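You operate a simulated robot arm through the tools that you are given. There is no shell and no other tool. Be economical: measure what you need, move in short steps, check, and stop when the job is done.

The job below is to be done with a simulated two-armed robot. You get a single attempt, and the scene is never put back.

Task
Take the yellow brush and put it on the green gasket. Pick up the white can from the paint table with one hand, pass it to the other hand and put it on the left low shelf of the wooden bench. Put the ring that says "AIR" from the plate bench on the drip tray and the ring labelled "OIL" on the yellow square on the wooden bench. Fetch the pin that says "R 25" from the plate bench and stand it on the left low shelf of the wooden bench. Open the right box drawer. Do these in any order. Set down upright: white can, pin.

Only the result counts: the job must be done as asked and must still hold three seconds after the hand-in. Knocking over, shifting, dropping, spilling or breaking anything else fails it.

Robot
Two 7-joint arms with fingered hands on one trunk, on a base that drives. Base frame: it is fixed to the floor where the robot stands at the start and does not move with it; the origin is under the middle of the robot, x ahead of it, y to its left, z up. Readings come in m, rad, newtons and seconds.
The left shoulder is at the start at [0.06, 0.177, 0.925], the right one opposite. Places, roughly: drip tray [-1.4, -1.8, 0.8]; green gasket [0.75, 1.75, 0.75]; left low shelf of the wooden bench [0.8, -0.3, 0.4]; pin [0.5, 1.5, 0.75]; right box drawer [-19.2, 3.8, 0.7]; ring [0.75, 1.5, 0.75]; white can [1, 0.25, 0.75]; yellow brush (3x3x17 cm) [0.8, 0, 0.9]; yellow square on the wooden bench (20x24 cm) [0.64, -0.52, 0.86]. Payload 4 kg a hand.
The tool frame of a hand sits at the grasp point between the pads (the TCP): z along the fingers, y along the line on which they close. The tips reach 0.037 m beyond it. The gripper opens to 0.124 m. The gripper's body begins 0.043 m behind the TCP. The gripper is a hand of 3 fingers: y runs from the thumb to the fingers, the wrist lies at [-0.015, -0.108, -0.202] in the tool frame.
Orientation is that of the tool frame in the base frame, as [roll, pitch, yaw] about the fixed x, y, z axes, in that order (R = Rz(yaw) Ry(pitch) Rx(roll)). With the fingers straight down and the wrist toward the robot, the tool's x, y and z point along [0, 1, 0], [1, 0, 0] and [0, 0, -1] of the base frame.

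Tools
- The arms move only by the tool move_arm. It takes "left_rows", "right_rows" or both (then of equal length, played together; a hand with none holds still); each is a list of rows, each an object (a shift or turn left out is 0) with "xyz": the shift along the base's x, y, z in units of 250 mm (1.0 is 250 mm), a list of three; "dr": the turn, a rotation vector about the base's x, y, z in units of 120 degrees (1.0 is 120 degrees), a list of three. In form: [{"xyz": [dx, dy, dz], "dr": [rx, ry, rz]}, ...]. A call has 1 to 8 rows; each row is the pose to reach, as a shift and turn from the pose commanded when the call began. A call with a number of a shift or a turn outside -1 to 1 is refused whole. A row lasts 0.2 s, in which the tool goes at most 0.05 m and 0.15 rad; a call with a longer step from one row to the next is refused whole. Where a pose cannot be reached the arm comes as near as it can. A force on the tool above 40 N (or 10 N above the force at the start of the call, whichever is more), or a blocked arm, ends the call early, and 0.2 s more pass. In this call time passes only in rows, and 0.2 s behind the last. It gives the time, the measured TCP pose, the force on the tool (base axes), the opening and the grip force at its end, in the units of the frame above (readings bear some noise), with the torque about the TCP (base axes, N m) and any sound that the robot's microphone picked up.
- Cameras (640 x 400 px; columns grow to the right, rows downward): "scene" is now at [0.0455, -0.0338, 1.5738]; the picture's right is [-0.39, -0.92, 0.00], its down [-0.64, 0.27, -0.72] and it looks along [0.66, -0.28, -0.69] (base axes); focal length 278 px, centre (320, 200). "left" rides on the left gripper at [-0.064, -0.076, -0.137] in its tool frame; the picture's right is [-0.84, -0.26, 0.48], its down [0.48, -0.76, 0.43] and it looks along [0.26, 0.60, 0.76] (tool axes); focal length 256 px, centre (320, 200). "right" rides on the right gripper at [0.064, -0.076, -0.137] in its tool frame; the picture's right is [-0.84, 0.26, -0.48], its down [-0.48, -0.76, 0.43] and it looks along [-0.26, 0.60, 0.76] (tool axes); focal length 256 px, centre (320, 200). There is no depth. A picture from a camera that has moved, and an enlarged one, comes with that camera's place and axes in the base frame and with its lens.
- camera(camera): a new picture of that camera. The clock stands still meanwhile.
- move_column(by): slides the trunk up (or, below 0, down) by that many m; the arms and the scene camera ride with it, the base frame stays. It gives what a move gives, with no picture.
- steer(legs): drives the robot by 1 to 6 legs, each [ahead, left, turn to the left] in m, m and rad, along the robot's own axes; the way and the turn of a leg run together, so that a leg with both is an arc; at most 1.5 m and 3.142 rad a leg. The arms and the cameras ride along, it lands a little off, and it stops where it bumps. It gives what a move gives.
- set_fingers(index, middle, thumb_bend, thumb_turn, hand): sets how far each is bent, from 0 (flat) to 100 (curled in); at 30 the hand is open as for a grip, at 70 the pads meet at the TCP. One left out holds its place. A second passes; each finger stops where it meets its share of the squeeze, and holds until it gets a number again. It is the only way to open and close the hand. It gives what a move gives, with no picture; readings hold the bend of each and the force on the fingers (four entries, about 0 where the hand has none), thumb and palm. thumb_turn goes from beside the hand (0) to across from the fingers (100), as for a grip.
- aim_head(pan, tilt): turns the head with the scene camera to pan (to the left, within 1.501 rad either way) and tilt (down, from -0.506 to 1.204), counted from straight ahead of the robot. It gives what a move gives.
- enlarge(camera, box): a new picture of the part [left, top, right, bottom] of that camera's present view, enlarged. The clock stands still meanwhile.
- job_done(): hands the job in; it is judged then, once.

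Go step by step. Nothing tells you exact positions but the pictures and the camera data: compare them with the known pose of the tool, close in by small moves and look again before you grip or let go. The budget is 186 turns and 154 pictures, counting those below and the enlarged ones. Unless the task says otherwise, let go and move clear before handing in.

The tools are called after "Call:" as name(argument=value, ...) on one line, values as JSON. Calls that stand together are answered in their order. move_arm: Moves the arms, as the interface text tells. Its arguments: {"type":"object","properties":{"left_rows":{"type":"array","items":{"type":"object","properties":{"xyz":{"type":"array","items":{"type":"number"}},"dr":{"type":"array","items":{"type":"number"}}}}},"right_rows":{"type":"array","items":{"type":"object","properties":{"xyz":{"type":"array","items":{"type":"number"}},"dr":{"type":"array","items":{"type":"number"}}}}}},"required":[]} The other tools are called the same way: move_column (by) slides the trunk up or down; set_fingers (index, middle, thumb_bend, thumb_turn, hand) moves the fingers one by one; steer (legs) drives the base; aim_head (pan, tilt) turns the head that bears the scene camera; camera (camera) takes a picture; enlarge (camera, box) takes an enlarged picture of a part of a camera's view; job_done () hands the job in.

At the start:

```text
clock: 0.0
left_tool_pos: [0.6063, 0.0097, 1.1378]
left_tool_rot: [-3.141, 0.001, 1.572]
left_contact_force: [0.0, 0.4, -0.2]
left_torque: [0.01, -0.02, -0.03]
left_gripper_width: 0.1239
left_grasp_force: 0.0
left_shape: jaw
left_bend: [30.0, 30.0, 30.0, 98.0]
left_finger forces: [0.1, 0.0, 0.1, 0.0, 0.0, 0.0]
right_tool_pos: [0.4177, -0.4566, 1.1673]
right_tool_rot: [-3.141, 0.0, 1.571]
right_contact_force: [0.2, -0.1, 0.5]
right_torque: [0.0, 0.0, -0.02]
right_gripper_width: 0.1234
right_grasp_force: 0.0
right_shape: jaw
right_bend: [30.0, 30.0, 30.0, 98.0]
right_finger forces: [0.0, 0.0, 0.0, 0.1, 0.0, 0.0]
trunk travel left (down, up): [-0.45, 0.14]
robot x, y, heading: [0.0011, -0.002, -0.002]
head pan, tilt: [-0.405, 0.763]
```

scene: 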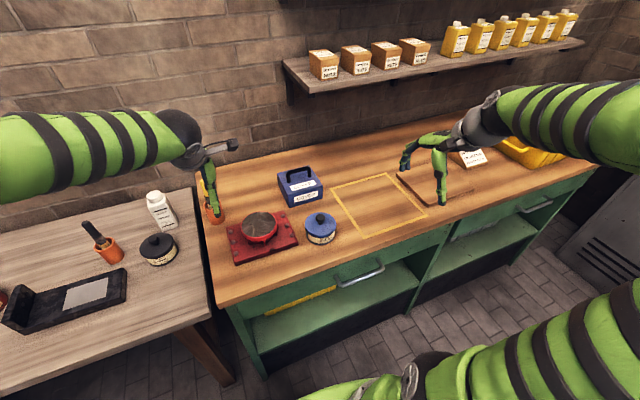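
right: 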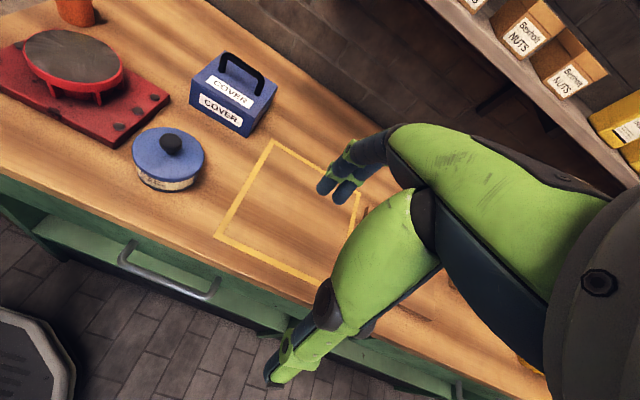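
left: 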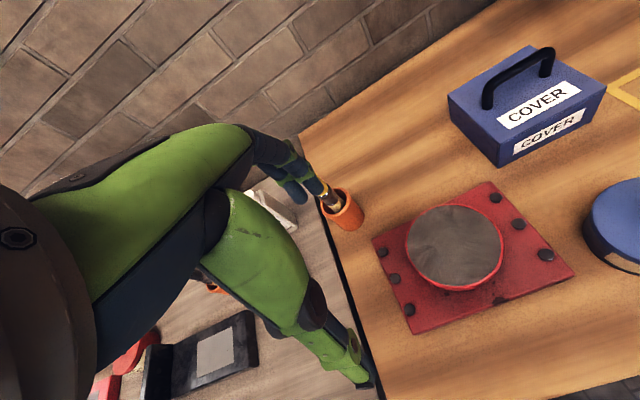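

I see the wooden bench ahead-right, the paint table ahead-left with the white can, and the yellow brush in an orange cup on the wooden bench. I look around first.

Call:
aim_head(pan=0.5, tilt=0.7)

Call:
camera(camera="scene")

Call:
aim_head(pan=1.3, tilt=0.5)

Call:
camera(camera="scene")

Call:
aim_head(pan=-1.5, tilt=0.4)

Call:
camera(camera="scene")

```text
clock: 1.2
left_tool_pos: [0.6074, 0.0099, 1.1394]
left_tool_rot: [3.141, 0.0, 1.571]
left_contact_force: [-0.1, 0.2, -1.1]
left_torque: [-0.02, 0.02, 0.0]
left_gripper_width: 0.1235
left_grasp_force: 0.0
left_shape: jaw
left_bend: [30.0, 30.0, 30.0, 98.0]
left_finger forces: [0.0, 0.0, 0.0, 0.0, 0.0, 0.2]
right_tool_pos: [0.4171, -0.4586, 1.1675]
right_tool_rot: [-3.141, 0.0, 1.57]
right_contact_force: [-0.4, 0.8, 0.3]
right_torque: [0.02, -0.02, -0.01]
right_gripper_width: 0.1235
right_grasp_force: 0.1
right_shape: jaw
right_bend: [30.0, 30.0, 30.0, 98.0]
right_finger forces: [0.0, 0.0, 0.1, 0.1, 0.0, 0.1]
trunk travel left (down, up): [-0.45, 0.14]
robot x, y, heading: [-0.0008, 0.0023, 0.005]
head pan, tilt: [0.499, 0.7]
```

```text
150 pictures are left
camera scene: at [0.0444, 0.0392, 1.579], right [0.48, -0.88, 0.0], down [-0.57, -0.31, -0.76], along [0.67, 0.37, -0.64], focal length 278 px, centre (320, 200)
```

scene: 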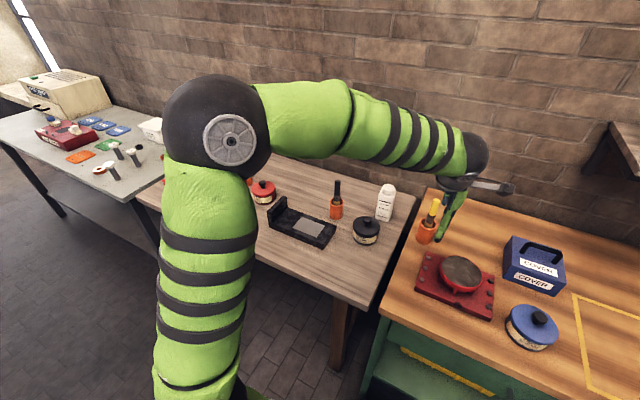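

```text
clock: 2.3
left_tool_pos: [0.606, 0.0095, 1.1394]
left_tool_rot: [3.141, -0.001, 1.571]
left_contact_force: [-0.4, -0.2, -0.1]
left_torque: [0.01, -0.02, 0.0]
left_gripper_width: 0.1235
left_grasp_force: 0.1
left_shape: jaw
left_bend: [30.0, 30.0, 30.0, 98.0]
left_finger forces: [0.0, 0.1, 0.1, 0.0, 0.0, 0.0]
right_tool_pos: [0.4168, -0.4579, 1.1669]
right_tool_rot: [3.141, -0.001, 1.57]
right_contact_force: [-0.4, 0.5, -0.2]
right_torque: [0.0, 0.01, -0.03]
right_gripper_width: 0.1237
right_grasp_force: 0.0
right_shape: jaw
right_bend: [30.0, 30.0, 30.0, 98.0]
right_finger forces: [0.0, 0.0, 0.1, 0.0, 0.0, 0.1]
trunk travel left (down, up): [-0.45, 0.14]
robot x, y, heading: [-0.0001, 0.0017, -0.004]
head pan, tilt: [1.3, 0.499]
```

```text
149 pictures are left
camera scene: at [-0.0058, 0.0863, 1.5967], right [0.96, -0.27, 0.0], down [-0.13, -0.46, -0.88], along [0.24, 0.85, -0.48], focal length 278 px, centre (320, 200)
```

scene: 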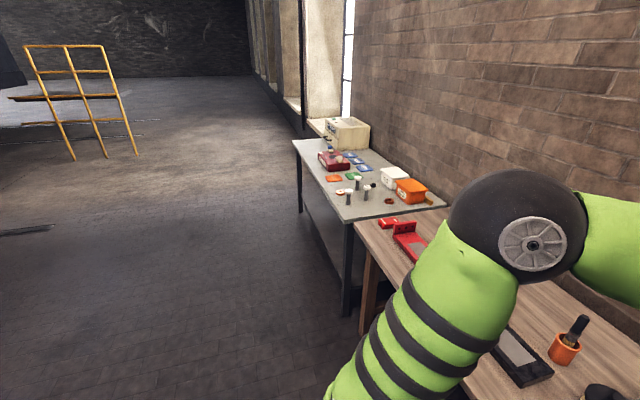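

```text
clock: 4.8
left_tool_pos: [0.607, 0.01, 1.1388]
left_tool_rot: [3.141, 0.001, 1.571]
left_contact_force: [0.0, 0.4, 0.0]
left_torque: [0.01, 0.04, -0.03]
left_gripper_width: 0.1235
left_grasp_force: 0.1
left_shape: jaw
left_bend: [30.0, 30.0, 30.0, 98.0]
left_finger forces: [0.0, 0.0, 0.0, 0.0, 0.0, 0.1]
right_tool_pos: [0.4181, -0.4584, 1.1673]
right_tool_rot: [-3.141, 0.001, 1.57]
right_contact_force: [0.0, 0.6, 0.6]
right_torque: [-0.03, 0.0, 0.01]
right_gripper_width: 0.1236
right_grasp_force: 0.1
right_shape: jaw
right_bend: [30.0, 30.0, 30.0, 98.0]
right_finger forces: [0.0, 0.0, 0.0, 0.0, 0.0, 0.0]
trunk travel left (down, up): [-0.45, 0.14]
robot x, y, heading: [0.0019, 0.0004, 0.003]
head pan, tilt: [-1.499, 0.4]
```

```text
148 pictures are left
camera scene: at [-0.0235, -0.0938, 1.6059], right [-1.0, -0.07, 0.0], down [-0.03, 0.39, -0.92], along [0.07, -0.92, -0.39], focal length 278 px, centre (320, 200)
```

scene: 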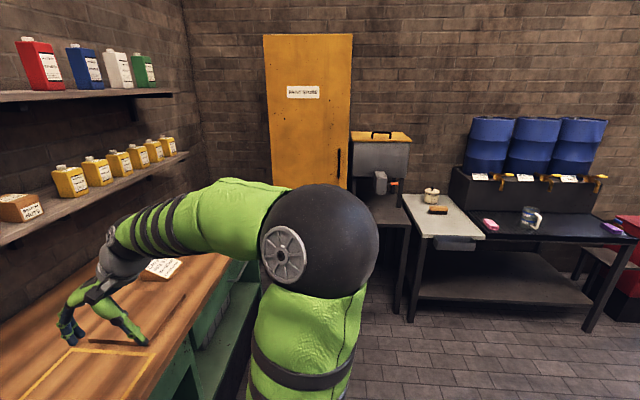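

The drip tray is the black bench with the mug at the right-rear, and the plate bench is far left. I look more closely at the shelf and at the plate bench.

Call:
aim_head(pan=-0.3, tilt=1.0)

Call:
camera(camera="scene")

Call:
aim_head(pan=1.25, tilt=0.6)

Call:
enlarge(camera="scene", box=[280, 100, 460, 212])

```text
clock: 6.2
left_tool_pos: [0.6061, 0.0099, 1.1387]
left_tool_rot: [3.141, 0.0, 1.57]
left_contact_force: [0.3, -0.1, 0.5]
left_torque: [-0.01, 0.04, -0.02]
left_gripper_width: 0.1237
left_grasp_force: 0.1
left_shape: jaw
left_bend: [30.0, 30.0, 30.0, 98.0]
left_finger forces: [0.0, 0.0, 0.1, 0.0, 0.0, 0.0]
right_tool_pos: [0.4163, -0.4582, 1.1677]
right_tool_rot: [-3.141, -0.001, 1.572]
right_contact_force: [0.5, 0.3, -0.1]
right_torque: [-0.03, 0.0, -0.01]
right_gripper_width: 0.1236
right_grasp_force: 0.0
right_shape: jaw
right_bend: [30.0, 30.0, 30.0, 98.0]
right_finger forces: [0.1, 0.0, 0.0, 0.1, 0.0, 0.0]
trunk travel left (down, up): [-0.45, 0.14]
robot x, y, heading: [-0.0001, 0.0, 0.001]
head pan, tilt: [-0.3, 1.0]
```

```text
147 pictures are left
camera scene: at [0.0364, -0.022, 1.5557], right [-0.3, -0.96, 0.0], down [-0.8, 0.25, -0.54], along [0.52, -0.16, -0.84], focal length 278 px, centre (320, 200)
```

scene: 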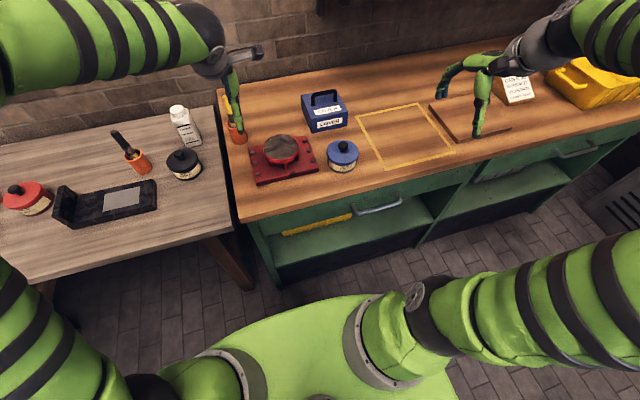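

```text
clock: 7.8
left_tool_pos: [0.6062, 0.0108, 1.1393]
left_tool_rot: [-3.141, 0.0, 1.569]
left_contact_force: [0.0, -0.4, 0.2]
left_torque: [0.0, 0.01, 0.01]
left_gripper_width: 0.1235
left_grasp_force: 0.1
left_shape: jaw
left_bend: [30.0, 30.0, 30.0, 98.0]
left_finger forces: [0.0, 0.0, 0.1, 0.0, 0.0, 0.0]
right_tool_pos: [0.4169, -0.4578, 1.1667]
right_tool_rot: [3.141, -0.001, 1.571]
right_contact_force: [-0.4, 0.2, 0.3]
right_torque: [0.02, 0.02, 0.0]
right_gripper_width: 0.1237
right_grasp_force: 0.1
right_shape: jaw
right_bend: [30.0, 30.0, 30.0, 98.0]
right_finger forces: [0.0, 0.0, 0.0, 0.0, 0.0, 0.1]
trunk travel left (down, up): [-0.45, 0.14]
robot x, y, heading: [-0.0011, 0.001, 0.001]
head pan, tilt: [1.25, 0.6]
```

```text
3.56 times, centred on (370, 156) of scene
camera zoom: at [-0.0022, 0.0825, 1.5877], right [0.95, -0.32, 0.0], down [-0.18, -0.54, -0.82], along [0.26, 0.78, -0.57], focal length 989 px, centre (142, 356)
```

zoom: 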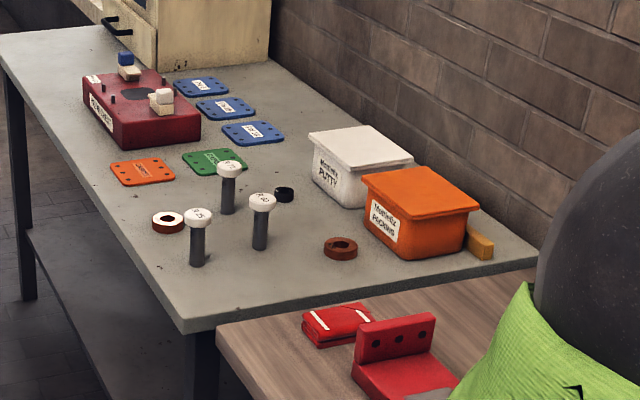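

The white can (bottle) is about [0.96, 0.24], some 0.17 m tall. I drive a little closer and look at it with the left hand camera.

Call:
steer(legs=[[0.12, 0.05, 0]])

Call:
aim_head(pan=0.3, tilt=0.75)

Call:
camera(camera="scene")

Call:
camera(camera="left")

```text
clock: 9.1
left_tool_pos: [0.7279, 0.0598, 1.1381]
left_tool_rot: [-3.139, 0.0, 1.569]
left_contact_force: [0.0, 0.1, -0.3]
left_torque: [-0.02, 0.01, 0.0]
left_gripper_width: 0.1235
left_grasp_force: 0.1
left_shape: jaw
left_bend: [30.0, 30.0, 30.0, 98.0]
left_finger forces: [0.0, 0.0, 0.0, 0.0, 0.1, 0.1]
right_tool_pos: [0.5379, -0.4081, 1.1661]
right_tool_rot: [-3.14, -0.001, 1.572]
right_contact_force: [0.8, 0.5, 0.7]
right_torque: [0.0, 0.04, -0.03]
right_gripper_width: 0.1238
right_grasp_force: 0.0
right_shape: jaw
right_bend: [30.0, 30.0, 30.0, 98.0]
right_finger forces: [0.1, 0.1, 0.0, 0.1, 0.0, 0.0]
trunk travel left (down, up): [-0.45, 0.14]
robot x, y, heading: [0.116, 0.0544, 0.005]
head pan, tilt: [1.25, 0.6]
```

```text
clock: 10.3
left_tool_pos: [0.7267, 0.0603, 1.1382]
left_tool_rot: [3.14, 0.001, 1.569]
left_contact_force: [-0.7, -0.2, 0.5]
left_torque: [0.0, 0.01, 0.0]
left_gripper_width: 0.1237
left_grasp_force: 0.0
left_shape: jaw
left_bend: [30.0, 30.0, 30.0, 98.0]
left_finger forces: [0.0, 0.0, 0.1, 0.0, 0.0, 0.0]
right_tool_pos: [0.5365, -0.4068, 1.1667]
right_tool_rot: [3.142, -0.001, 1.571]
right_contact_force: [0.0, -0.3, -0.4]
right_torque: [0.03, -0.03, 0.0]
right_gripper_width: 0.1236
right_grasp_force: 0.0
right_shape: jaw
right_bend: [30.0, 30.0, 30.0, 98.0]
right_finger forces: [0.1, 0.1, 0.0, 0.0, 0.0, 0.0]
trunk travel left (down, up): [-0.45, 0.14]
robot x, y, heading: [0.1211, 0.0499, -0.002]
head pan, tilt: [0.3, 0.75]
```

```text
145 pictures are left
camera scene: at [0.1686, 0.0739, 1.5748], right [0.3, -0.96, 0.0], down [-0.65, -0.2, -0.73], along [0.7, 0.22, -0.68], focal length 278 px, centre (320, 200)
```

scene: 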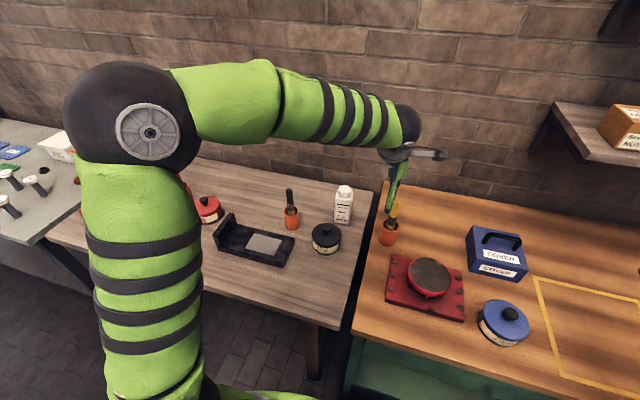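

```text
144 pictures are left
camera left: at [0.65, -0.002, 1.2752], right [-0.26, -0.84, -0.48], down [-0.76, 0.48, -0.43], along [0.6, 0.26, -0.76], focal length 256 px, centre (320, 200)
```

left: 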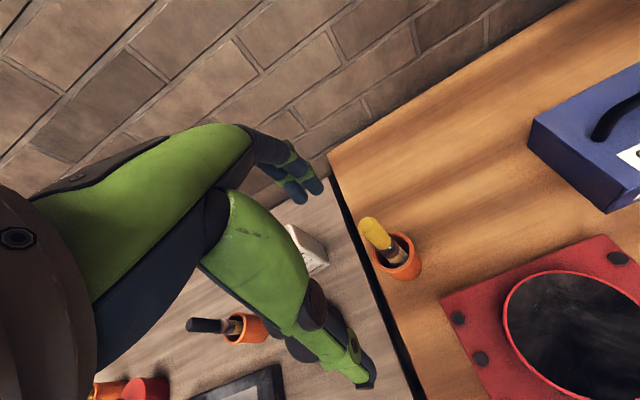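

Call:
enlarge(camera="scene", box=[270, 150, 450, 262])

```text
3.56 times, centred on (360, 206) of scene
camera zoom: at [0.1686, 0.0739, 1.5748], right [0.3, -0.96, 0.0], down [-0.65, -0.2, -0.73], along [0.7, 0.22, -0.68], focal length 989 px, centre (178, 179)
```

zoom: 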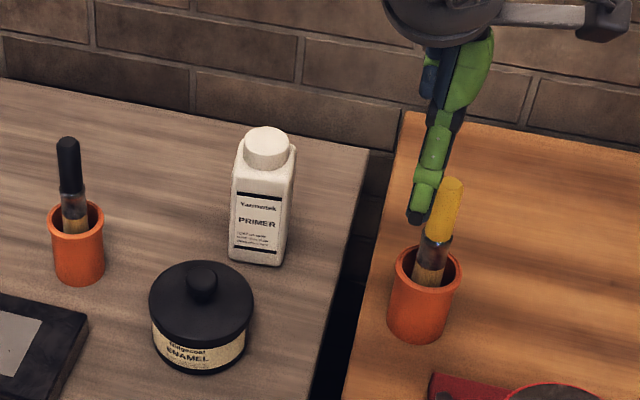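

The bottle is about 5.5 cm square, at [0.94, 0.217], cap top at z≈0.917. I move the left hand above it, fingers down.

Call:
move_arm(left_rows=[{"xyz": [0.14, 0.1, -0.03]}, {"xyz": [0.28, 0.2, -0.06]}, {"xyz": [0.42, 0.3, -0.1]}, {"xyz": [0.56, 0.41, -0.15]}, {"xyz": [0.7, 0.52, -0.22]}, {"xyz": [0.852, 0.628, -0.3]}])

Call:
camera(camera="left")

Call:
enlarge(camera="scene", box=[250, 120, 442, 240])

```text
refused: row 6 steps farther than a row can; nothing moved
```

```text
142 pictures are left
camera left: at [0.65, -0.002, 1.2752], right [-0.26, -0.84, -0.48], down [-0.76, 0.48, -0.43], along [0.6, 0.26, -0.76], focal length 256 px, centre (320, 200)
```

left: 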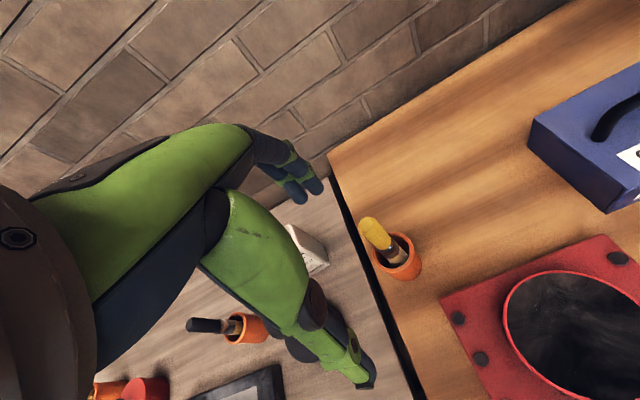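

```text
3.33 times, centred on (346, 180) of scene
camera zoom: at [0.1686, 0.0739, 1.5748], right [0.3, -0.96, 0.0], down [-0.65, -0.2, -0.73], along [0.7, 0.22, -0.68], focal length 927 px, centre (233, 267)
```

zoom: 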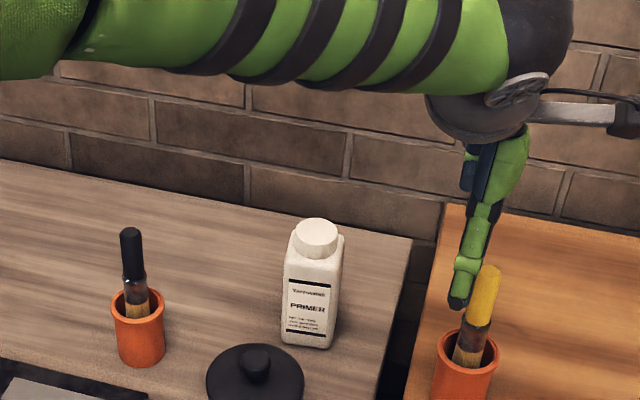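

Steps must stay below 0.2 units; I redo the approach with even steps.

Call:
move_arm(left_rows=[{"xyz": [0.14, 0.1, -0.03]}, {"xyz": [0.28, 0.2, -0.07]}, {"xyz": [0.42, 0.31, -0.12]}, {"xyz": [0.56, 0.41, -0.17]}, {"xyz": [0.7, 0.52, -0.22]}, {"xyz": [0.852, 0.628, -0.26]}])

Call:
camera(camera="left")

Call:
enlarge(camera="scene", box=[250, 120, 442, 240])

```text
clock: 11.7
left_tool_pos: [0.9399, 0.2195, 1.0711]
left_tool_rot: [-3.141, 0.002, 1.571]
left_contact_force: [-0.3, 0.5, 0.5]
left_torque: [-0.04, 0.04, 0.01]
left_gripper_width: 0.1237
left_grasp_force: 0.0
left_shape: jaw
left_bend: [30.0, 30.0, 30.0, 98.0]
left_finger forces: [0.1, 0.0, 0.1, 0.1, 0.0, 0.0]
right_tool_pos: [0.5381, -0.4073, 1.1677]
right_tool_rot: [-3.14, -0.001, 1.57]
right_contact_force: [-0.3, 0.5, -0.4]
right_torque: [0.01, -0.03, 0.02]
right_gripper_width: 0.1239
right_grasp_force: 0.0
right_shape: jaw
right_bend: [30.0, 30.0, 30.0, 98.0]
right_finger forces: [0.0, 0.0, 0.1, 0.0, 0.1, 0.1]
trunk travel left (down, up): [-0.45, 0.14]
robot x, y, heading: [0.1158, 0.0495, -0.005]
head pan, tilt: [0.3, 0.75]
```

```text
140 pictures are left
camera left: at [0.8641, 0.1559, 1.2082], right [-0.26, -0.84, -0.48], down [-0.76, 0.48, -0.43], along [0.6, 0.25, -0.76], focal length 256 px, centre (320, 200)
```

left: 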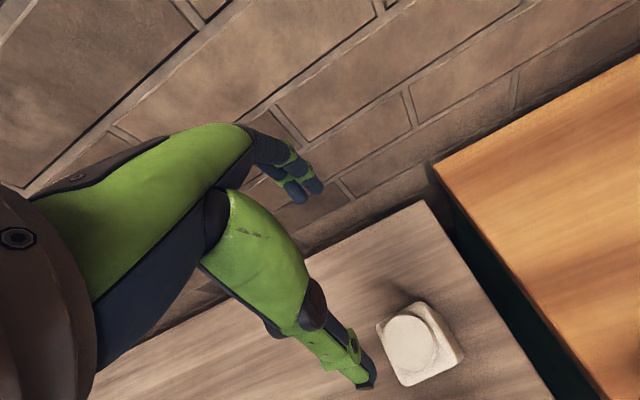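

```text
3.33 times, centred on (346, 180) of scene
camera zoom: at [0.1696, 0.0743, 1.5748], right [0.3, -0.96, 0.0], down [-0.65, -0.2, -0.73], along [0.7, 0.22, -0.68], focal length 927 px, centre (233, 267)
```

zoom: 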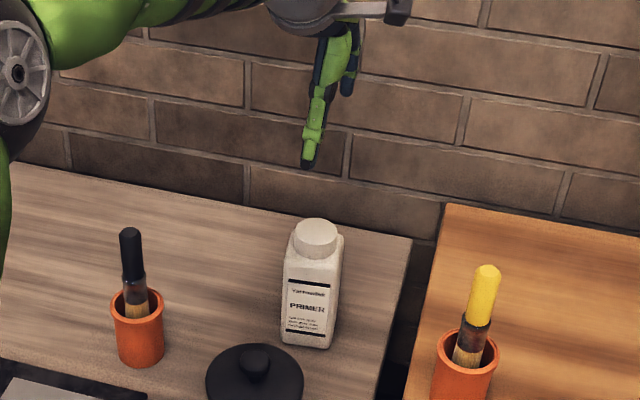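

Triangulating between the two cameras, the paint table top is really at z≈0.812 and the bottle is at [0.880, 0.207] with its cap top at 0.946. I correct and close in.

Call:
move_arm(left_rows=[{"xyz": [-0.12, -0.02, 0]}, {"xyz": [-0.24, -0.05, -0.06]}, {"xyz": [-0.24, -0.05, -0.22]}, {"xyz": [-0.24, -0.05, -0.32]}])

Call:
camera(camera="left")

Call:
enlarge(camera="scene", box=[250, 120, 442, 240])

```text
clock: 12.7
left_tool_pos: [0.8805, 0.2043, 0.9933]
left_tool_rot: [-3.14, -0.001, 1.571]
left_contact_force: [0.3, 0.7, 0.5]
left_torque: [-0.04, 0.01, 0.0]
left_gripper_width: 0.1239
left_grasp_force: 0.0
left_shape: jaw
left_bend: [30.0, 30.0, 30.0, 98.0]
left_finger forces: [0.0, 0.0, 0.0, 0.0, 0.0, 0.1]
right_tool_pos: [0.5376, -0.4067, 1.1674]
right_tool_rot: [3.141, 0.001, 1.571]
right_contact_force: [0.0, -0.6, 0.4]
right_torque: [0.0, 0.0, 0.0]
right_gripper_width: 0.124
right_grasp_force: 0.1
right_shape: jaw
right_bend: [30.0, 30.0, 30.0, 98.0]
right_finger forces: [0.0, 0.0, 0.0, 0.0, 0.1, 0.0]
trunk travel left (down, up): [-0.45, 0.14]
robot x, y, heading: [0.1199, 0.0491, 0.004]
head pan, tilt: [0.3, 0.75]
```

```text
138 pictures are left
camera left: at [0.8034, 0.1425, 1.1294], right [-0.26, -0.84, -0.48], down [-0.76, 0.48, -0.43], along [0.6, 0.26, -0.76], focal length 256 px, centre (320, 200)
```

left: 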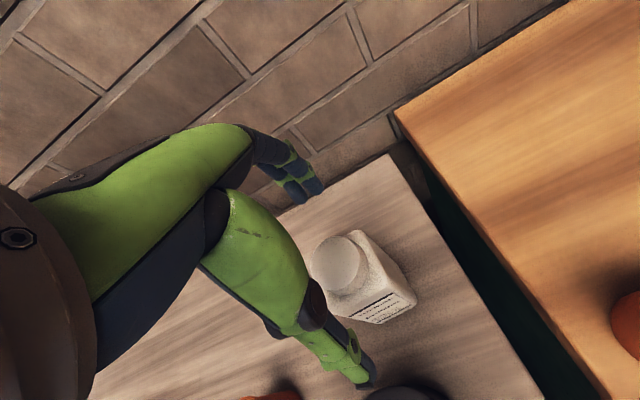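

```text
3.33 times, centred on (346, 180) of scene
camera zoom: at [0.1688, 0.0738, 1.5748], right [0.3, -0.96, 0.0], down [-0.65, -0.2, -0.73], along [0.7, 0.22, -0.68], focal length 927 px, centre (233, 267)
```

zoom: 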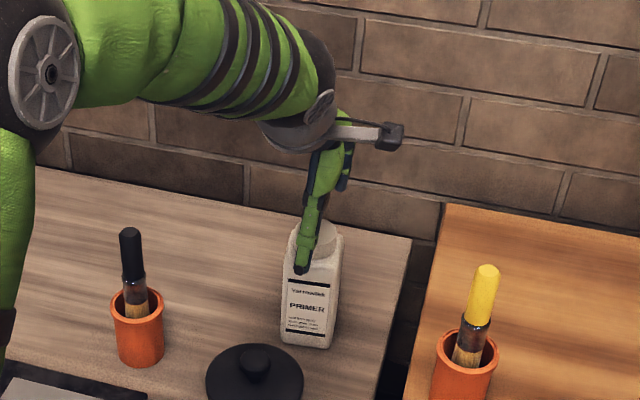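

The bottle's cap now computes to [0.885, 0.208], right under the hand. I go down and close.

Call:
move_arm(left_rows=[{"xyz": [0.012, 0.014, -0.11]}, {"xyz": [0.012, 0.014, -0.22]}, {"xyz": [0.012, 0.014, -0.31]}])

Call:
set_fingers(hand="left", index=68, middle=68, thumb_bend=68)

Call:
enlarge(camera="scene", box=[250, 120, 442, 240])

```text
clock: 13.5
left_tool_pos: [0.8827, 0.2085, 0.9154]
left_tool_rot: [3.141, 0.0, 1.571]
left_contact_force: [0.0, -1.0, 0.1]
left_torque: [-0.05, 0.02, 0.01]
left_gripper_width: 0.1237
left_grasp_force: 0.0
left_shape: jaw
left_bend: [30.0, 30.0, 30.0, 98.0]
left_finger forces: [0.0, 0.0, 0.1, 0.0, 0.0, 0.1]
right_tool_pos: [0.5374, -0.4078, 1.1672]
right_tool_rot: [-3.141, -0.001, 1.572]
right_contact_force: [0.4, 0.3, -0.1]
right_torque: [0.02, 0.02, 0.02]
right_gripper_width: 0.1238
right_grasp_force: 0.0
right_shape: jaw
right_bend: [30.0, 30.0, 30.0, 98.0]
right_finger forces: [0.0, 0.0, 0.1, 0.0, 0.0, 0.0]
trunk travel left (down, up): [-0.45, 0.14]
robot x, y, heading: [0.1169, 0.051, -0.001]
head pan, tilt: [0.3, 0.75]
```

```text
clock: 14.5
left_tool_pos: [0.8826, 0.2086, 0.9185]
left_tool_rot: [3.138, 0.001, 1.572]
left_contact_force: [1.8, 4.9, 14.8]
left_torque: [0.12, -0.67, 0.13]
left_gripper_width: 0.066
left_grasp_force: 33.2
left_shape: fingers
left_bend: [48.0, 50.0, 58.0, 97.0]
left_finger forces: [18.8, 13.8, 0.1, 0.1, 32.9, 0.0]
right_tool_pos: [0.5361, -0.406, 1.1684]
right_tool_rot: [-3.141, 0.0, 1.571]
right_contact_force: [-0.2, 0.2, -0.2]
right_torque: [-0.01, -0.01, 0.01]
right_gripper_width: 0.1238
right_grasp_force: 0.1
right_shape: jaw
right_bend: [30.0, 30.0, 30.0, 98.0]
right_finger forces: [0.0, 0.0, 0.0, 0.0, 0.0, 0.0]
trunk travel left (down, up): [-0.45, 0.14]
robot x, y, heading: [0.1215, 0.0492, -0.001]
head pan, tilt: [0.3, 0.75]
```

```text
3.33 times, centred on (346, 180) of scene
camera zoom: at [0.1673, 0.0741, 1.575], right [0.3, -0.96, 0.0], down [-0.65, -0.2, -0.73], along [0.7, 0.22, -0.68], focal length 927 px, centre (233, 267)
```

zoom: 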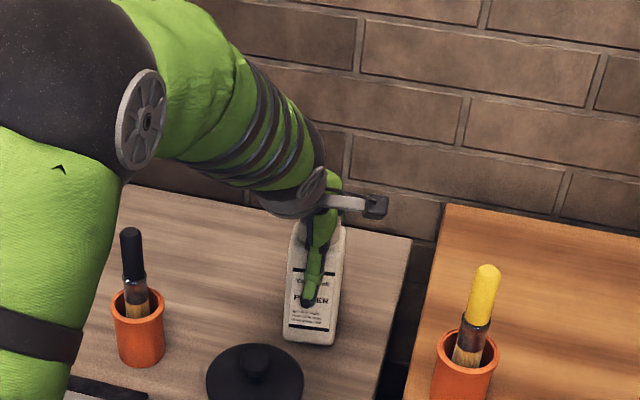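

The left hand grips the bottle (33 N). I lift it clear.

Call:
move_arm(left_rows=[{"xyz": [0, 0, 0.1]}, {"xyz": [0, 0, 0.25]}, {"xyz": [0, 0, 0.42]}, {"xyz": [0, 0, 0.6]}, {"xyz": [-0.1, 0, 0.76]}, {"xyz": [-0.2, 0, 0.9]}])

Call:
camera(camera="scene")

```text
clock: 15.9
left_tool_pos: [0.8323, 0.21, 1.1427]
left_tool_rot: [-3.14, 0.001, 1.57]
left_contact_force: [0.0, 0.5, -3.4]
left_torque: [0.01, 0.03, 0.0]
left_gripper_width: 0.0656
left_grasp_force: 30.6
left_shape: fingers
left_bend: [48.0, 50.0, 58.0, 96.0]
left_finger forces: [18.4, 12.0, 0.0, 0.0, 30.1, 0.0]
right_tool_pos: [0.5366, -0.407, 1.1666]
right_tool_rot: [3.142, 0.0, 1.571]
right_contact_force: [-0.3, 0.1, -0.6]
right_torque: [0.01, -0.01, 0.0]
right_gripper_width: 0.1235
right_grasp_force: 0.0
right_shape: jaw
right_bend: [30.0, 30.0, 30.0, 98.0]
right_finger forces: [0.0, 0.0, 0.1, 0.0, 0.0, 0.1]
trunk travel left (down, up): [-0.45, 0.14]
robot x, y, heading: [0.1222, 0.0482, -0.005]
head pan, tilt: [0.3, 0.75]
```

```text
135 pictures are left
camera scene: at [0.1681, 0.074, 1.5748], right [0.3, -0.96, 0.0], down [-0.65, -0.2, -0.73], along [0.7, 0.22, -0.68], focal length 278 px, centre (320, 200)
```

scene: 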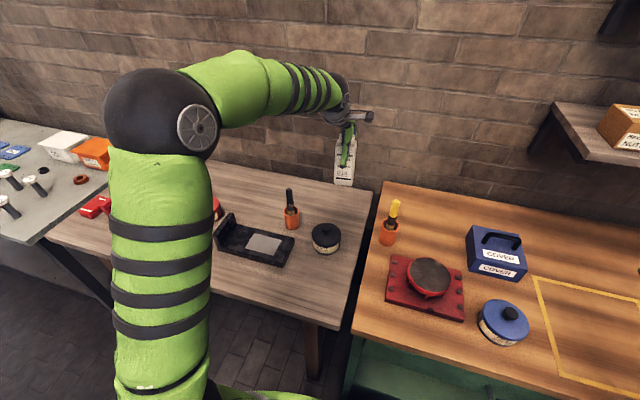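

The bottle is lifted (base 0.226 m above where it stood). I back off to make room for the hand-over and the shelf.

Call:
steer(legs=[[-0.33, 0, 0]])

Call:
aim_head(pan=-0.15, tilt=0.75)

Call:
move_arm(left_rows=[{"xyz": [0, -0.14, 0]}, {"xyz": [0, -0.28, 0]}, {"xyz": [0, -0.42, 0]}, {"xyz": [0, -0.56, 0]}, {"xyz": [0, -0.7, 0]}, {"xyz": [0, -0.84, 0]}, {"xyz": [0, -0.98, 0]}, {"xyz": [0, -1.0, 0]}], right_rows=[{"xyz": [0.08, 0.02, -0.05], "dr": [-0.041, -0.041, 0.041]}, {"xyz": [0.16, 0.04, -0.1], "dr": [-0.082, -0.082, 0.082]}, {"xyz": [0.24, 0.06, -0.15], "dr": [-0.123, -0.123, 0.123]}, {"xyz": [0.32, 0.06, -0.2], "dr": [-0.164, -0.164, 0.164]}, {"xyz": [0.4, 0.06, -0.25], "dr": [-0.205, -0.205, 0.205]}, {"xyz": [0.46, 0.06, -0.3], "dr": [-0.246, -0.246, 0.246]}, {"xyz": [0.5, 0.06, -0.35], "dr": [-0.287, -0.287, 0.287]}, {"xyz": [0.52, 0.06, -0.4], "dr": [-0.328, -0.328, 0.328]}])

Call:
camera(camera="scene")

```text
clock: 18.1
left_tool_pos: [0.5036, 0.2099, 1.1414]
left_tool_rot: [3.141, 0.001, 1.573]
left_contact_force: [-0.3, 0.2, -3.7]
left_torque: [0.03, 0.05, -0.02]
left_gripper_width: 0.0654
left_grasp_force: 30.4
left_shape: fingers
left_bend: [48.0, 50.0, 58.0, 96.0]
left_finger forces: [18.5, 12.0, 0.0, 0.0, 30.0, 0.0]
right_tool_pos: [0.2082, -0.4072, 1.167]
right_tool_rot: [-3.141, 0.001, 1.57]
right_contact_force: [-0.3, -0.7, -0.9]
right_torque: [-0.01, -0.02, 0.01]
right_gripper_width: 0.1235
right_grasp_force: 0.0
right_shape: jaw
right_bend: [30.0, 30.0, 30.0, 98.0]
right_finger forces: [0.1, 0.0, 0.1, 0.1, 0.0, 0.1]
trunk travel left (down, up): [-0.45, 0.14]
robot x, y, heading: [-0.2108, 0.048, -0.002]
head pan, tilt: [0.3, 0.75]
```

```text
clock: 19.0
left_tool_pos: [0.504, 0.2092, 1.1403]
left_tool_rot: [3.14, -0.001, 1.571]
left_contact_force: [-0.6, 0.7, -3.9]
left_torque: [0.03, 0.05, -0.01]
left_gripper_width: 0.0653
left_grasp_force: 30.1
left_shape: fingers
left_bend: [48.0, 50.0, 58.0, 96.0]
left_finger forces: [18.4, 12.0, 0.0, 0.0, 30.1, 0.1]
right_tool_pos: [0.2099, -0.4068, 1.1672]
right_tool_rot: [3.141, 0.0, 1.57]
right_contact_force: [-0.3, 0.2, 0.0]
right_torque: [-0.02, 0.0, 0.01]
right_gripper_width: 0.1238
right_grasp_force: 0.0
right_shape: jaw
right_bend: [30.0, 30.0, 30.0, 98.0]
right_finger forces: [0.0, 0.1, 0.1, 0.0, 0.0, 0.0]
trunk travel left (down, up): [-0.45, 0.14]
robot x, y, heading: [-0.2099, 0.0521, -0.003]
head pan, tilt: [-0.15, 0.75]
```

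```text
clock: 20.8
left_tool_pos: [0.5042, -0.0422, 1.1403]
left_tool_rot: [3.141, 0.0, 1.57]
left_contact_force: [-0.2, 0.2, -4.2]
left_torque: [0.02, 0.04, 0.0]
left_gripper_width: 0.0656
left_grasp_force: 29.5
left_shape: fingers
left_bend: [48.0, 50.0, 58.0, 96.0]
left_finger forces: [18.1, 11.9, 0.0, 0.1, 29.6, 0.0]
right_tool_pos: [0.3376, -0.3935, 1.0666]
right_tool_rot: [2.628, 0.842, 2.08]
right_contact_force: [-0.7, 0.8, -1.0]
right_torque: [0.0, 0.01, -0.01]
right_gripper_width: 0.1237
right_grasp_force: 0.1
right_shape: jaw
right_bend: [30.0, 30.0, 30.0, 98.0]
right_finger forces: [0.1, 0.0, 0.0, 0.0, 0.0, 0.1]
trunk travel left (down, up): [-0.45, 0.14]
robot x, y, heading: [-0.2092, 0.0495, 0.001]
head pan, tilt: [-0.15, 0.75]
```

```text
134 pictures are left
camera scene: at [-0.1573, 0.0363, 1.5748], right [-0.15, -0.99, 0.0], down [-0.67, 0.1, -0.73], along [0.72, -0.11, -0.68], focal length 278 px, centre (320, 200)
```

scene: 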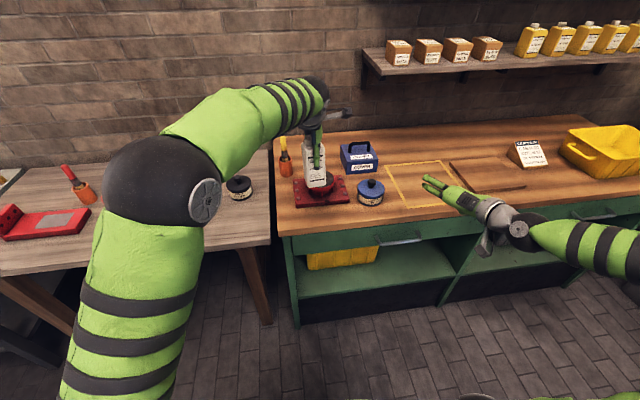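

The shelf is in clear view. I finish turning the right hand to point forward, beside the bottle.

Call:
move_arm(right_rows=[{"xyz": [0, 0, 0], "dr": [-0.041, -0.041, 0.041]}, {"xyz": [0, 0, 0], "dr": [-0.082, -0.082, 0.082]}, {"xyz": [0, 0.04, 0], "dr": [-0.123, -0.123, 0.123]}, {"xyz": [0, 0.1, 0], "dr": [-0.164, -0.164, 0.164]}, {"xyz": [0, 0.2, 0], "dr": [-0.205, -0.205, 0.205]}, {"xyz": [0, 0.3, 0], "dr": [-0.249, -0.249, 0.249]}])

Call:
camera(camera="scene")

Call:
camera(camera="right")

```text
refused: row 6 steps farther than a row can; nothing moved
```

```text
133 pictures are left
camera scene: at [-0.1573, 0.0363, 1.5748], right [-0.15, -0.99, 0.0], down [-0.67, 0.1, -0.73], along [0.72, -0.11, -0.68], focal length 278 px, centre (320, 200)
```

scene: 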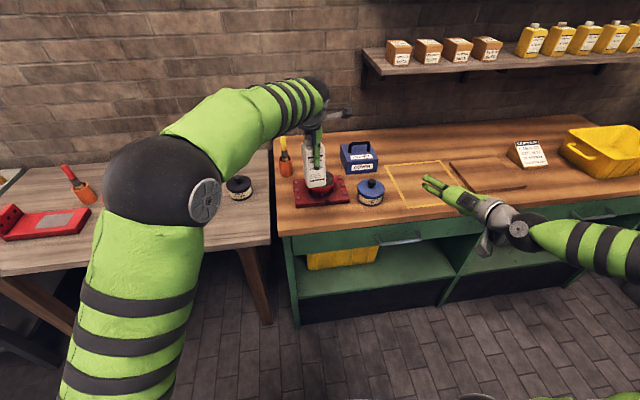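

```text
132 pictures are left
camera right: at [0.1718, -0.3685, 1.0729], right [0.06, -0.14, 0.99], down [0.04, -0.99, -0.14], along [1.0, 0.05, -0.06], focal length 256 px, centre (320, 200)
```

right: 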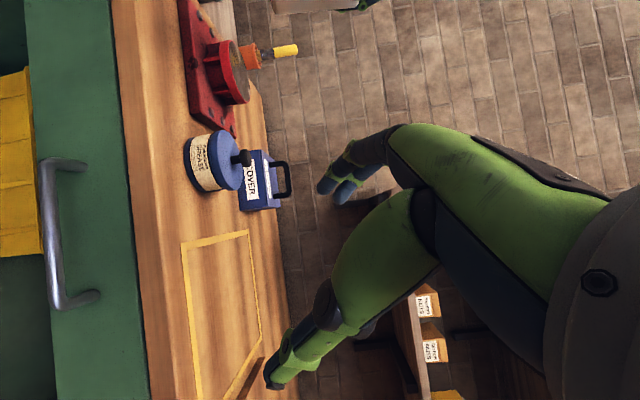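

The step was slightly over; I repeat with seven smaller rows.

Call:
move_arm(right_rows=[{"dr": [-0.038, -0.038, 0.038]}, {"dr": [-0.076, -0.076, 0.076]}, {"dr": [-0.114, -0.114, 0.114]}, {"xyz": [0, 0.06, 0], "dr": [-0.152, -0.152, 0.152]}, {"xyz": [0, 0.12, 0], "dr": [-0.19, -0.19, 0.19]}, {"xyz": [0, 0.2, 0], "dr": [-0.228, -0.228, 0.228]}, {"xyz": [0, 0.3, 0], "dr": [-0.249, -0.249, 0.249]}])

Call:
camera(camera="right")

```text
clock: 22.4
left_tool_pos: [0.5044, -0.0409, 1.1413]
left_tool_rot: [3.141, -0.001, 1.572]
left_contact_force: [0.2, -0.5, -4.2]
left_torque: [-0.01, 0.08, -0.01]
left_gripper_width: 0.0653
left_grasp_force: 30.0
left_shape: fingers
left_bend: [48.0, 50.0, 58.0, 96.0]
left_finger forces: [18.1, 11.9, 0.0, 0.1, 29.4, 0.0]
right_tool_pos: [0.3368, -0.3162, 1.0673]
right_tool_rot: [0.895, 1.57, 0.894]
right_contact_force: [0.1, 0.4, -0.4]
right_torque: [0.01, -0.02, 0.0]
right_gripper_width: 0.1237
right_grasp_force: 0.1
right_shape: jaw
right_bend: [30.0, 30.0, 30.0, 98.0]
right_finger forces: [0.0, 0.0, 0.1, 0.0, 0.1, 0.1]
trunk travel left (down, up): [-0.45, 0.14]
robot x, y, heading: [-0.2057, 0.0526, -0.001]
head pan, tilt: [-0.15, 0.75]
```

```text
131 pictures are left
camera right: at [0.2019, -0.394, 1.0026], right [-0.48, 0.26, 0.84], down [0.43, -0.76, 0.48], along [0.76, 0.6, 0.25], focal length 256 px, centre (320, 200)
```

right: 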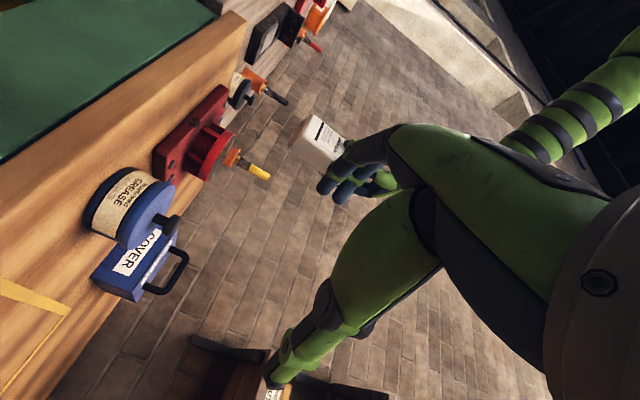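

The hand points forward at the right height. I slide it left in front of the bottle.

Call:
move_arm(right_rows=[{"xyz": [0, 0.19, 0]}, {"xyz": [0, 0.38, 0]}, {"xyz": [0, 0.57, 0]}, {"xyz": [0, 0.76, 0]}, {"xyz": [0, 0.94, 0]}, {"xyz": [0.05, 1.0, 0]}, {"xyz": [0.15, 1.0, 0]}])

Call:
camera(camera="right")

Call:
camera(camera="scene")

```text
clock: 24.0
left_tool_pos: [0.5043, -0.041, 1.141]
left_tool_rot: [-3.14, 0.0, 1.57]
left_contact_force: [-0.2, -0.2, -4.4]
left_torque: [0.04, 0.08, -0.02]
left_gripper_width: 0.0653
left_grasp_force: 29.6
left_shape: fingers
left_bend: [48.0, 50.0, 58.0, 96.0]
left_finger forces: [17.9, 11.9, 0.0, 0.0, 29.4, 0.0]
right_tool_pos: [0.3768, -0.0661, 1.0677]
right_tool_rot: [-2.187, 1.569, -2.188]
right_contact_force: [0.4, -0.4, 0.8]
right_torque: [-0.02, 0.01, -0.01]
right_gripper_width: 0.124
right_grasp_force: 0.0
right_shape: jaw
right_bend: [30.0, 30.0, 30.0, 98.0]
right_finger forces: [0.0, 0.0, 0.0, 0.1, 0.0, 0.1]
right hand out of reach, approached as far as the arm can: row 4, 5
trunk travel left (down, up): [-0.45, 0.14]
robot x, y, heading: [-0.2084, 0.049, -0.001]
head pan, tilt: [-0.15, 0.75]
```

```text
130 pictures are left
camera right: at [0.2399, -0.1431, 1.0024], right [-0.48, 0.26, 0.84], down [0.43, -0.76, 0.48], along [0.76, 0.6, 0.25], focal length 256 px, centre (320, 200)
```

right: 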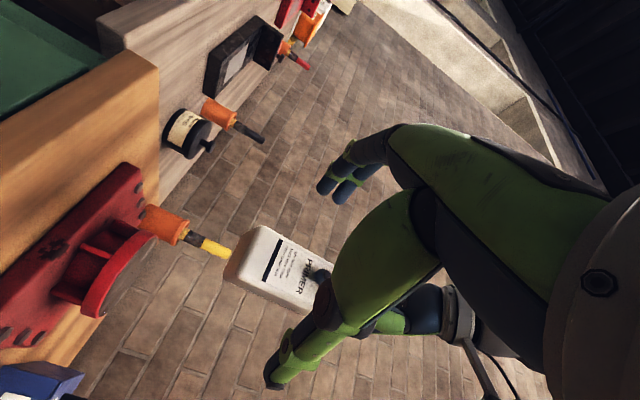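

```text
129 pictures are left
camera scene: at [-0.1567, 0.0367, 1.5748], right [-0.15, -0.99, 0.0], down [-0.67, 0.1, -0.73], along [0.72, -0.11, -0.68], focal length 278 px, centre (320, 200)
```

scene: 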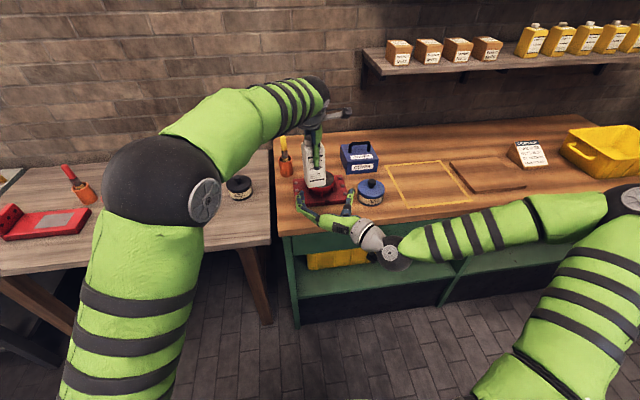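

Bottle and right hand line up as computed. I centre in y and move forward so that the fingers straddle the lower half of the bottle.

Call:
move_arm(right_rows=[{"xyz": [0.04, 0.095, -0.005]}, {"xyz": [0.16, 0.095, -0.005]}, {"xyz": [0.28, 0.095, -0.005]}, {"xyz": [0.38, 0.095, -0.005]}, {"xyz": [0.46, 0.095, -0.005]}])

Call:
camera(camera="right")

Call:
enlarge(camera="scene", box=[240, 110, 400, 210])

```text
clock: 25.2
left_tool_pos: [0.5054, -0.0402, 1.1417]
left_tool_rot: [-3.14, 0.001, 1.571]
left_contact_force: [0.4, -0.2, -4.5]
left_torque: [0.02, 0.0, -0.01]
left_gripper_width: 0.0654
left_grasp_force: 29.9
left_shape: fingers
left_bend: [48.0, 50.0, 58.0, 96.0]
left_finger forces: [18.0, 11.7, 0.0, 0.0, 29.4, 0.1]
right_tool_pos: [0.4906, -0.0429, 1.0656]
right_tool_rot: [-2.648, 1.569, -2.648]
right_contact_force: [0.4, -0.5, 0.9]
right_torque: [0.01, 0.0, 0.04]
right_gripper_width: 0.1239
right_grasp_force: 0.1
right_shape: jaw
right_bend: [30.0, 30.0, 30.0, 98.0]
right_finger forces: [0.0, 0.0, 0.0, 0.1, 0.0, 0.1]
trunk travel left (down, up): [-0.45, 0.14]
robot x, y, heading: [-0.2085, 0.05, -0.001]
head pan, tilt: [-0.15, 0.75]
```

```text
128 pictures are left
camera right: at [0.355, -0.1199, 1.0016], right [-0.48, 0.26, 0.84], down [0.43, -0.76, 0.48], along [0.76, 0.6, 0.25], focal length 256 px, centre (320, 200)
```

right: 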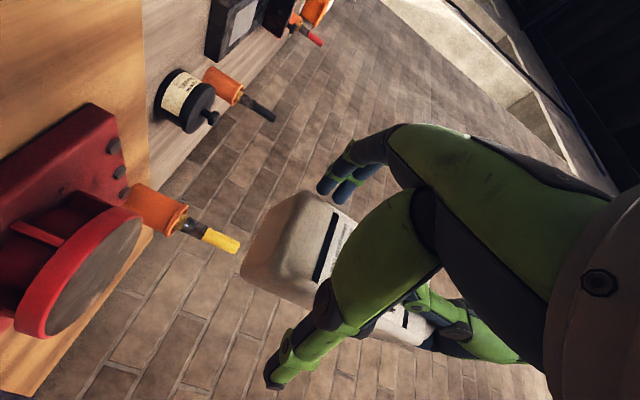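

```text
4.00 times, centred on (320, 160) of scene
camera zoom: at [-0.1567, 0.0367, 1.5748], right [-0.15, -0.99, 0.0], down [-0.67, 0.1, -0.73], along [0.72, -0.11, -0.68], focal length 1113 px, centre (320, 360)
```

zoom: 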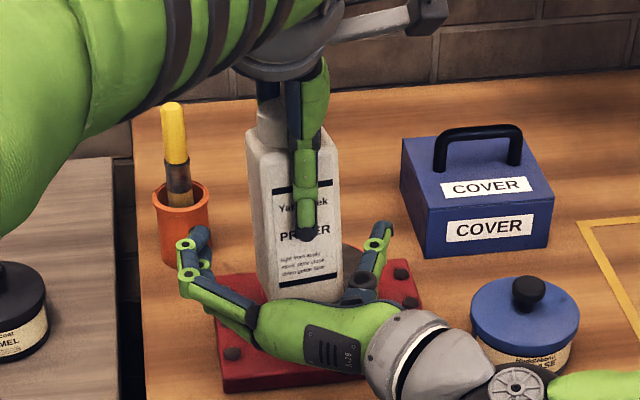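

The right fingers straddle the bottle below the left thumb. I close the right hand.

Call:
set_fingers(hand="right", index=68, middle=68, thumb_bend=68)

Call:
enlarge(camera="scene", box=[240, 110, 400, 210])

```text
clock: 26.2
left_tool_pos: [0.5061, -0.0397, 1.1407]
left_tool_rot: [-3.14, -0.001, 1.573]
left_contact_force: [10.1, 9.8, -8.7]
left_torque: [0.54, -0.53, -0.24]
left_gripper_width: 0.0648
left_grasp_force: 30.5
left_shape: fingers
left_bend: [48.0, 49.0, 58.0, 100.0]
left_finger forces: [20.4, 15.7, 0.1, 0.1, 24.8, 0.0]
right_tool_pos: [0.4908, -0.0426, 1.0662]
right_tool_rot: [-1.252, 1.57, -1.254]
right_contact_force: [-10.0, -10.0, 5.3]
right_torque: [0.18, -0.27, 0.16]
right_gripper_width: 0.0727
right_grasp_force: 30.8
right_shape: fingers
right_bend: [50.0, 51.0, 53.0, 96.0]
right_finger forces: [13.3, 10.8, 0.0, 0.0, 37.3, 0.0]
trunk travel left (down, up): [-0.45, 0.14]
robot x, y, heading: [-0.2081, 0.0492, -0.005]
head pan, tilt: [-0.15, 0.75]
```

```text
4.00 times, centred on (320, 160) of scene
camera zoom: at [-0.1569, 0.0369, 1.5748], right [-0.15, -0.99, 0.0], down [-0.67, 0.1, -0.73], along [0.72, -0.11, -0.68], focal length 1113 px, centre (320, 360)
```

zoom: 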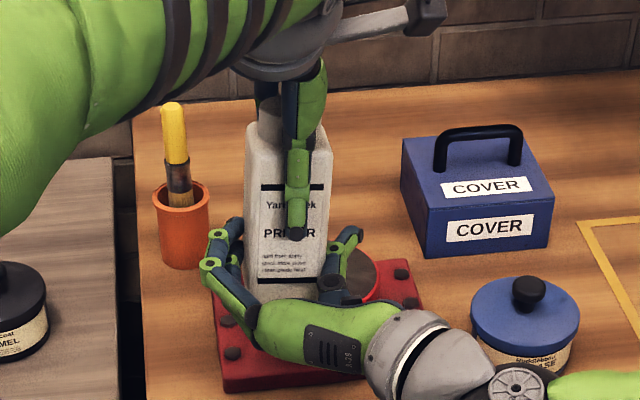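

The right hand holds with 31 N. I release the left hand and raise it.

Call:
set_fingers(hand="left", index=30, middle=30, thumb_bend=30)

Call:
move_arm(left_rows=[{"xyz": [0, 0, 0.1]}, {"xyz": [0, 0, 0.22]}, {"xyz": [0, 0, 0.36]}, {"xyz": [0, 0.1, 0.46]}, {"xyz": [0, 0.28, 0.46]}, {"xyz": [0, 0.46, 0.46]}, {"xyz": [0, 0.64, 0.46]}, {"xyz": [0, 0.8, 0.4]}])

Call:
camera(camera="scene")

```text
clock: 27.2
left_tool_pos: [0.5044, -0.0399, 1.1406]
left_tool_rot: [3.141, -0.001, 1.57]
left_contact_force: [0.1, -0.5, 0.2]
left_torque: [-0.03, 0.0, 0.03]
left_gripper_width: 0.1229
left_grasp_force: 0.1
left_shape: fingers
left_bend: [30.0, 30.0, 30.0, 98.0]
left_finger forces: [0.0, 0.0, 0.1, 0.0, 0.1, 0.0]
right_tool_pos: [0.4907, -0.0441, 1.066]
right_tool_rot: [-2.678, 1.569, -2.679]
right_contact_force: [-0.8, 0.0, -0.1]
right_torque: [0.02, 0.12, -0.01]
right_gripper_width: 0.0674
right_grasp_force: 25.5
right_shape: fingers
right_bend: [50.0, 52.0, 56.0, 96.0]
right_finger forces: [15.0, 10.2, 0.1, 0.1, 25.7, 0.1]
trunk travel left (down, up): [-0.45, 0.14]
robot x, y, heading: [-0.2084, 0.0499, -0.001]
head pan, tilt: [-0.15, 0.75]
```

```text
clock: 29.0
left_tool_pos: [0.5061, 0.1599, 1.2413]
left_tool_rot: [3.14, 0.001, 1.571]
left_contact_force: [0.9, 0.9, -0.1]
left_torque: [0.0, -0.02, 0.01]
left_gripper_width: 0.1231
left_grasp_force: 0.0
left_shape: fingers
left_bend: [30.0, 30.0, 30.0, 98.0]
left_finger forces: [0.0, 0.0, 0.0, 0.1, 0.0, 0.0]
right_tool_pos: [0.4909, -0.0434, 1.0662]
right_tool_rot: [2.155, 1.567, 2.156]
right_contact_force: [-0.4, -0.9, -0.5]
right_torque: [-0.01, 0.14, 0.0]
right_gripper_width: 0.0672
right_grasp_force: 24.9
right_shape: fingers
right_bend: [50.0, 52.0, 56.0, 96.0]
right_finger forces: [14.9, 10.0, 0.0, 0.1, 25.6, 0.0]
trunk travel left (down, up): [-0.45, 0.14]
robot x, y, heading: [-0.2126, 0.0492, 0.003]
head pan, tilt: [-0.15, 0.75]
```

```text
125 pictures are left
camera scene: at [-0.1569, 0.0375, 1.5748], right [-0.15, -0.99, 0.0], down [-0.67, 0.1, -0.73], along [0.72, -0.11, -0.68], focal length 278 px, centre (320, 200)
```

scene: 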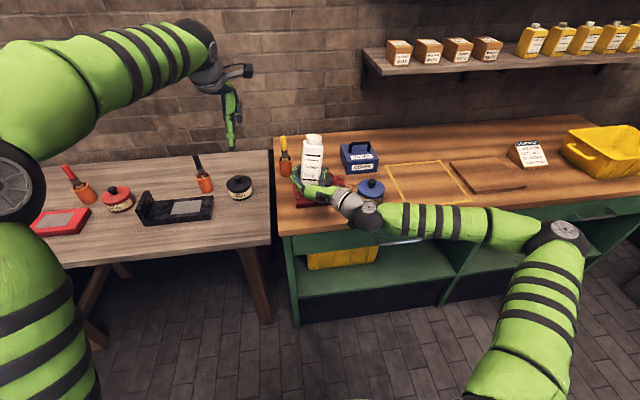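

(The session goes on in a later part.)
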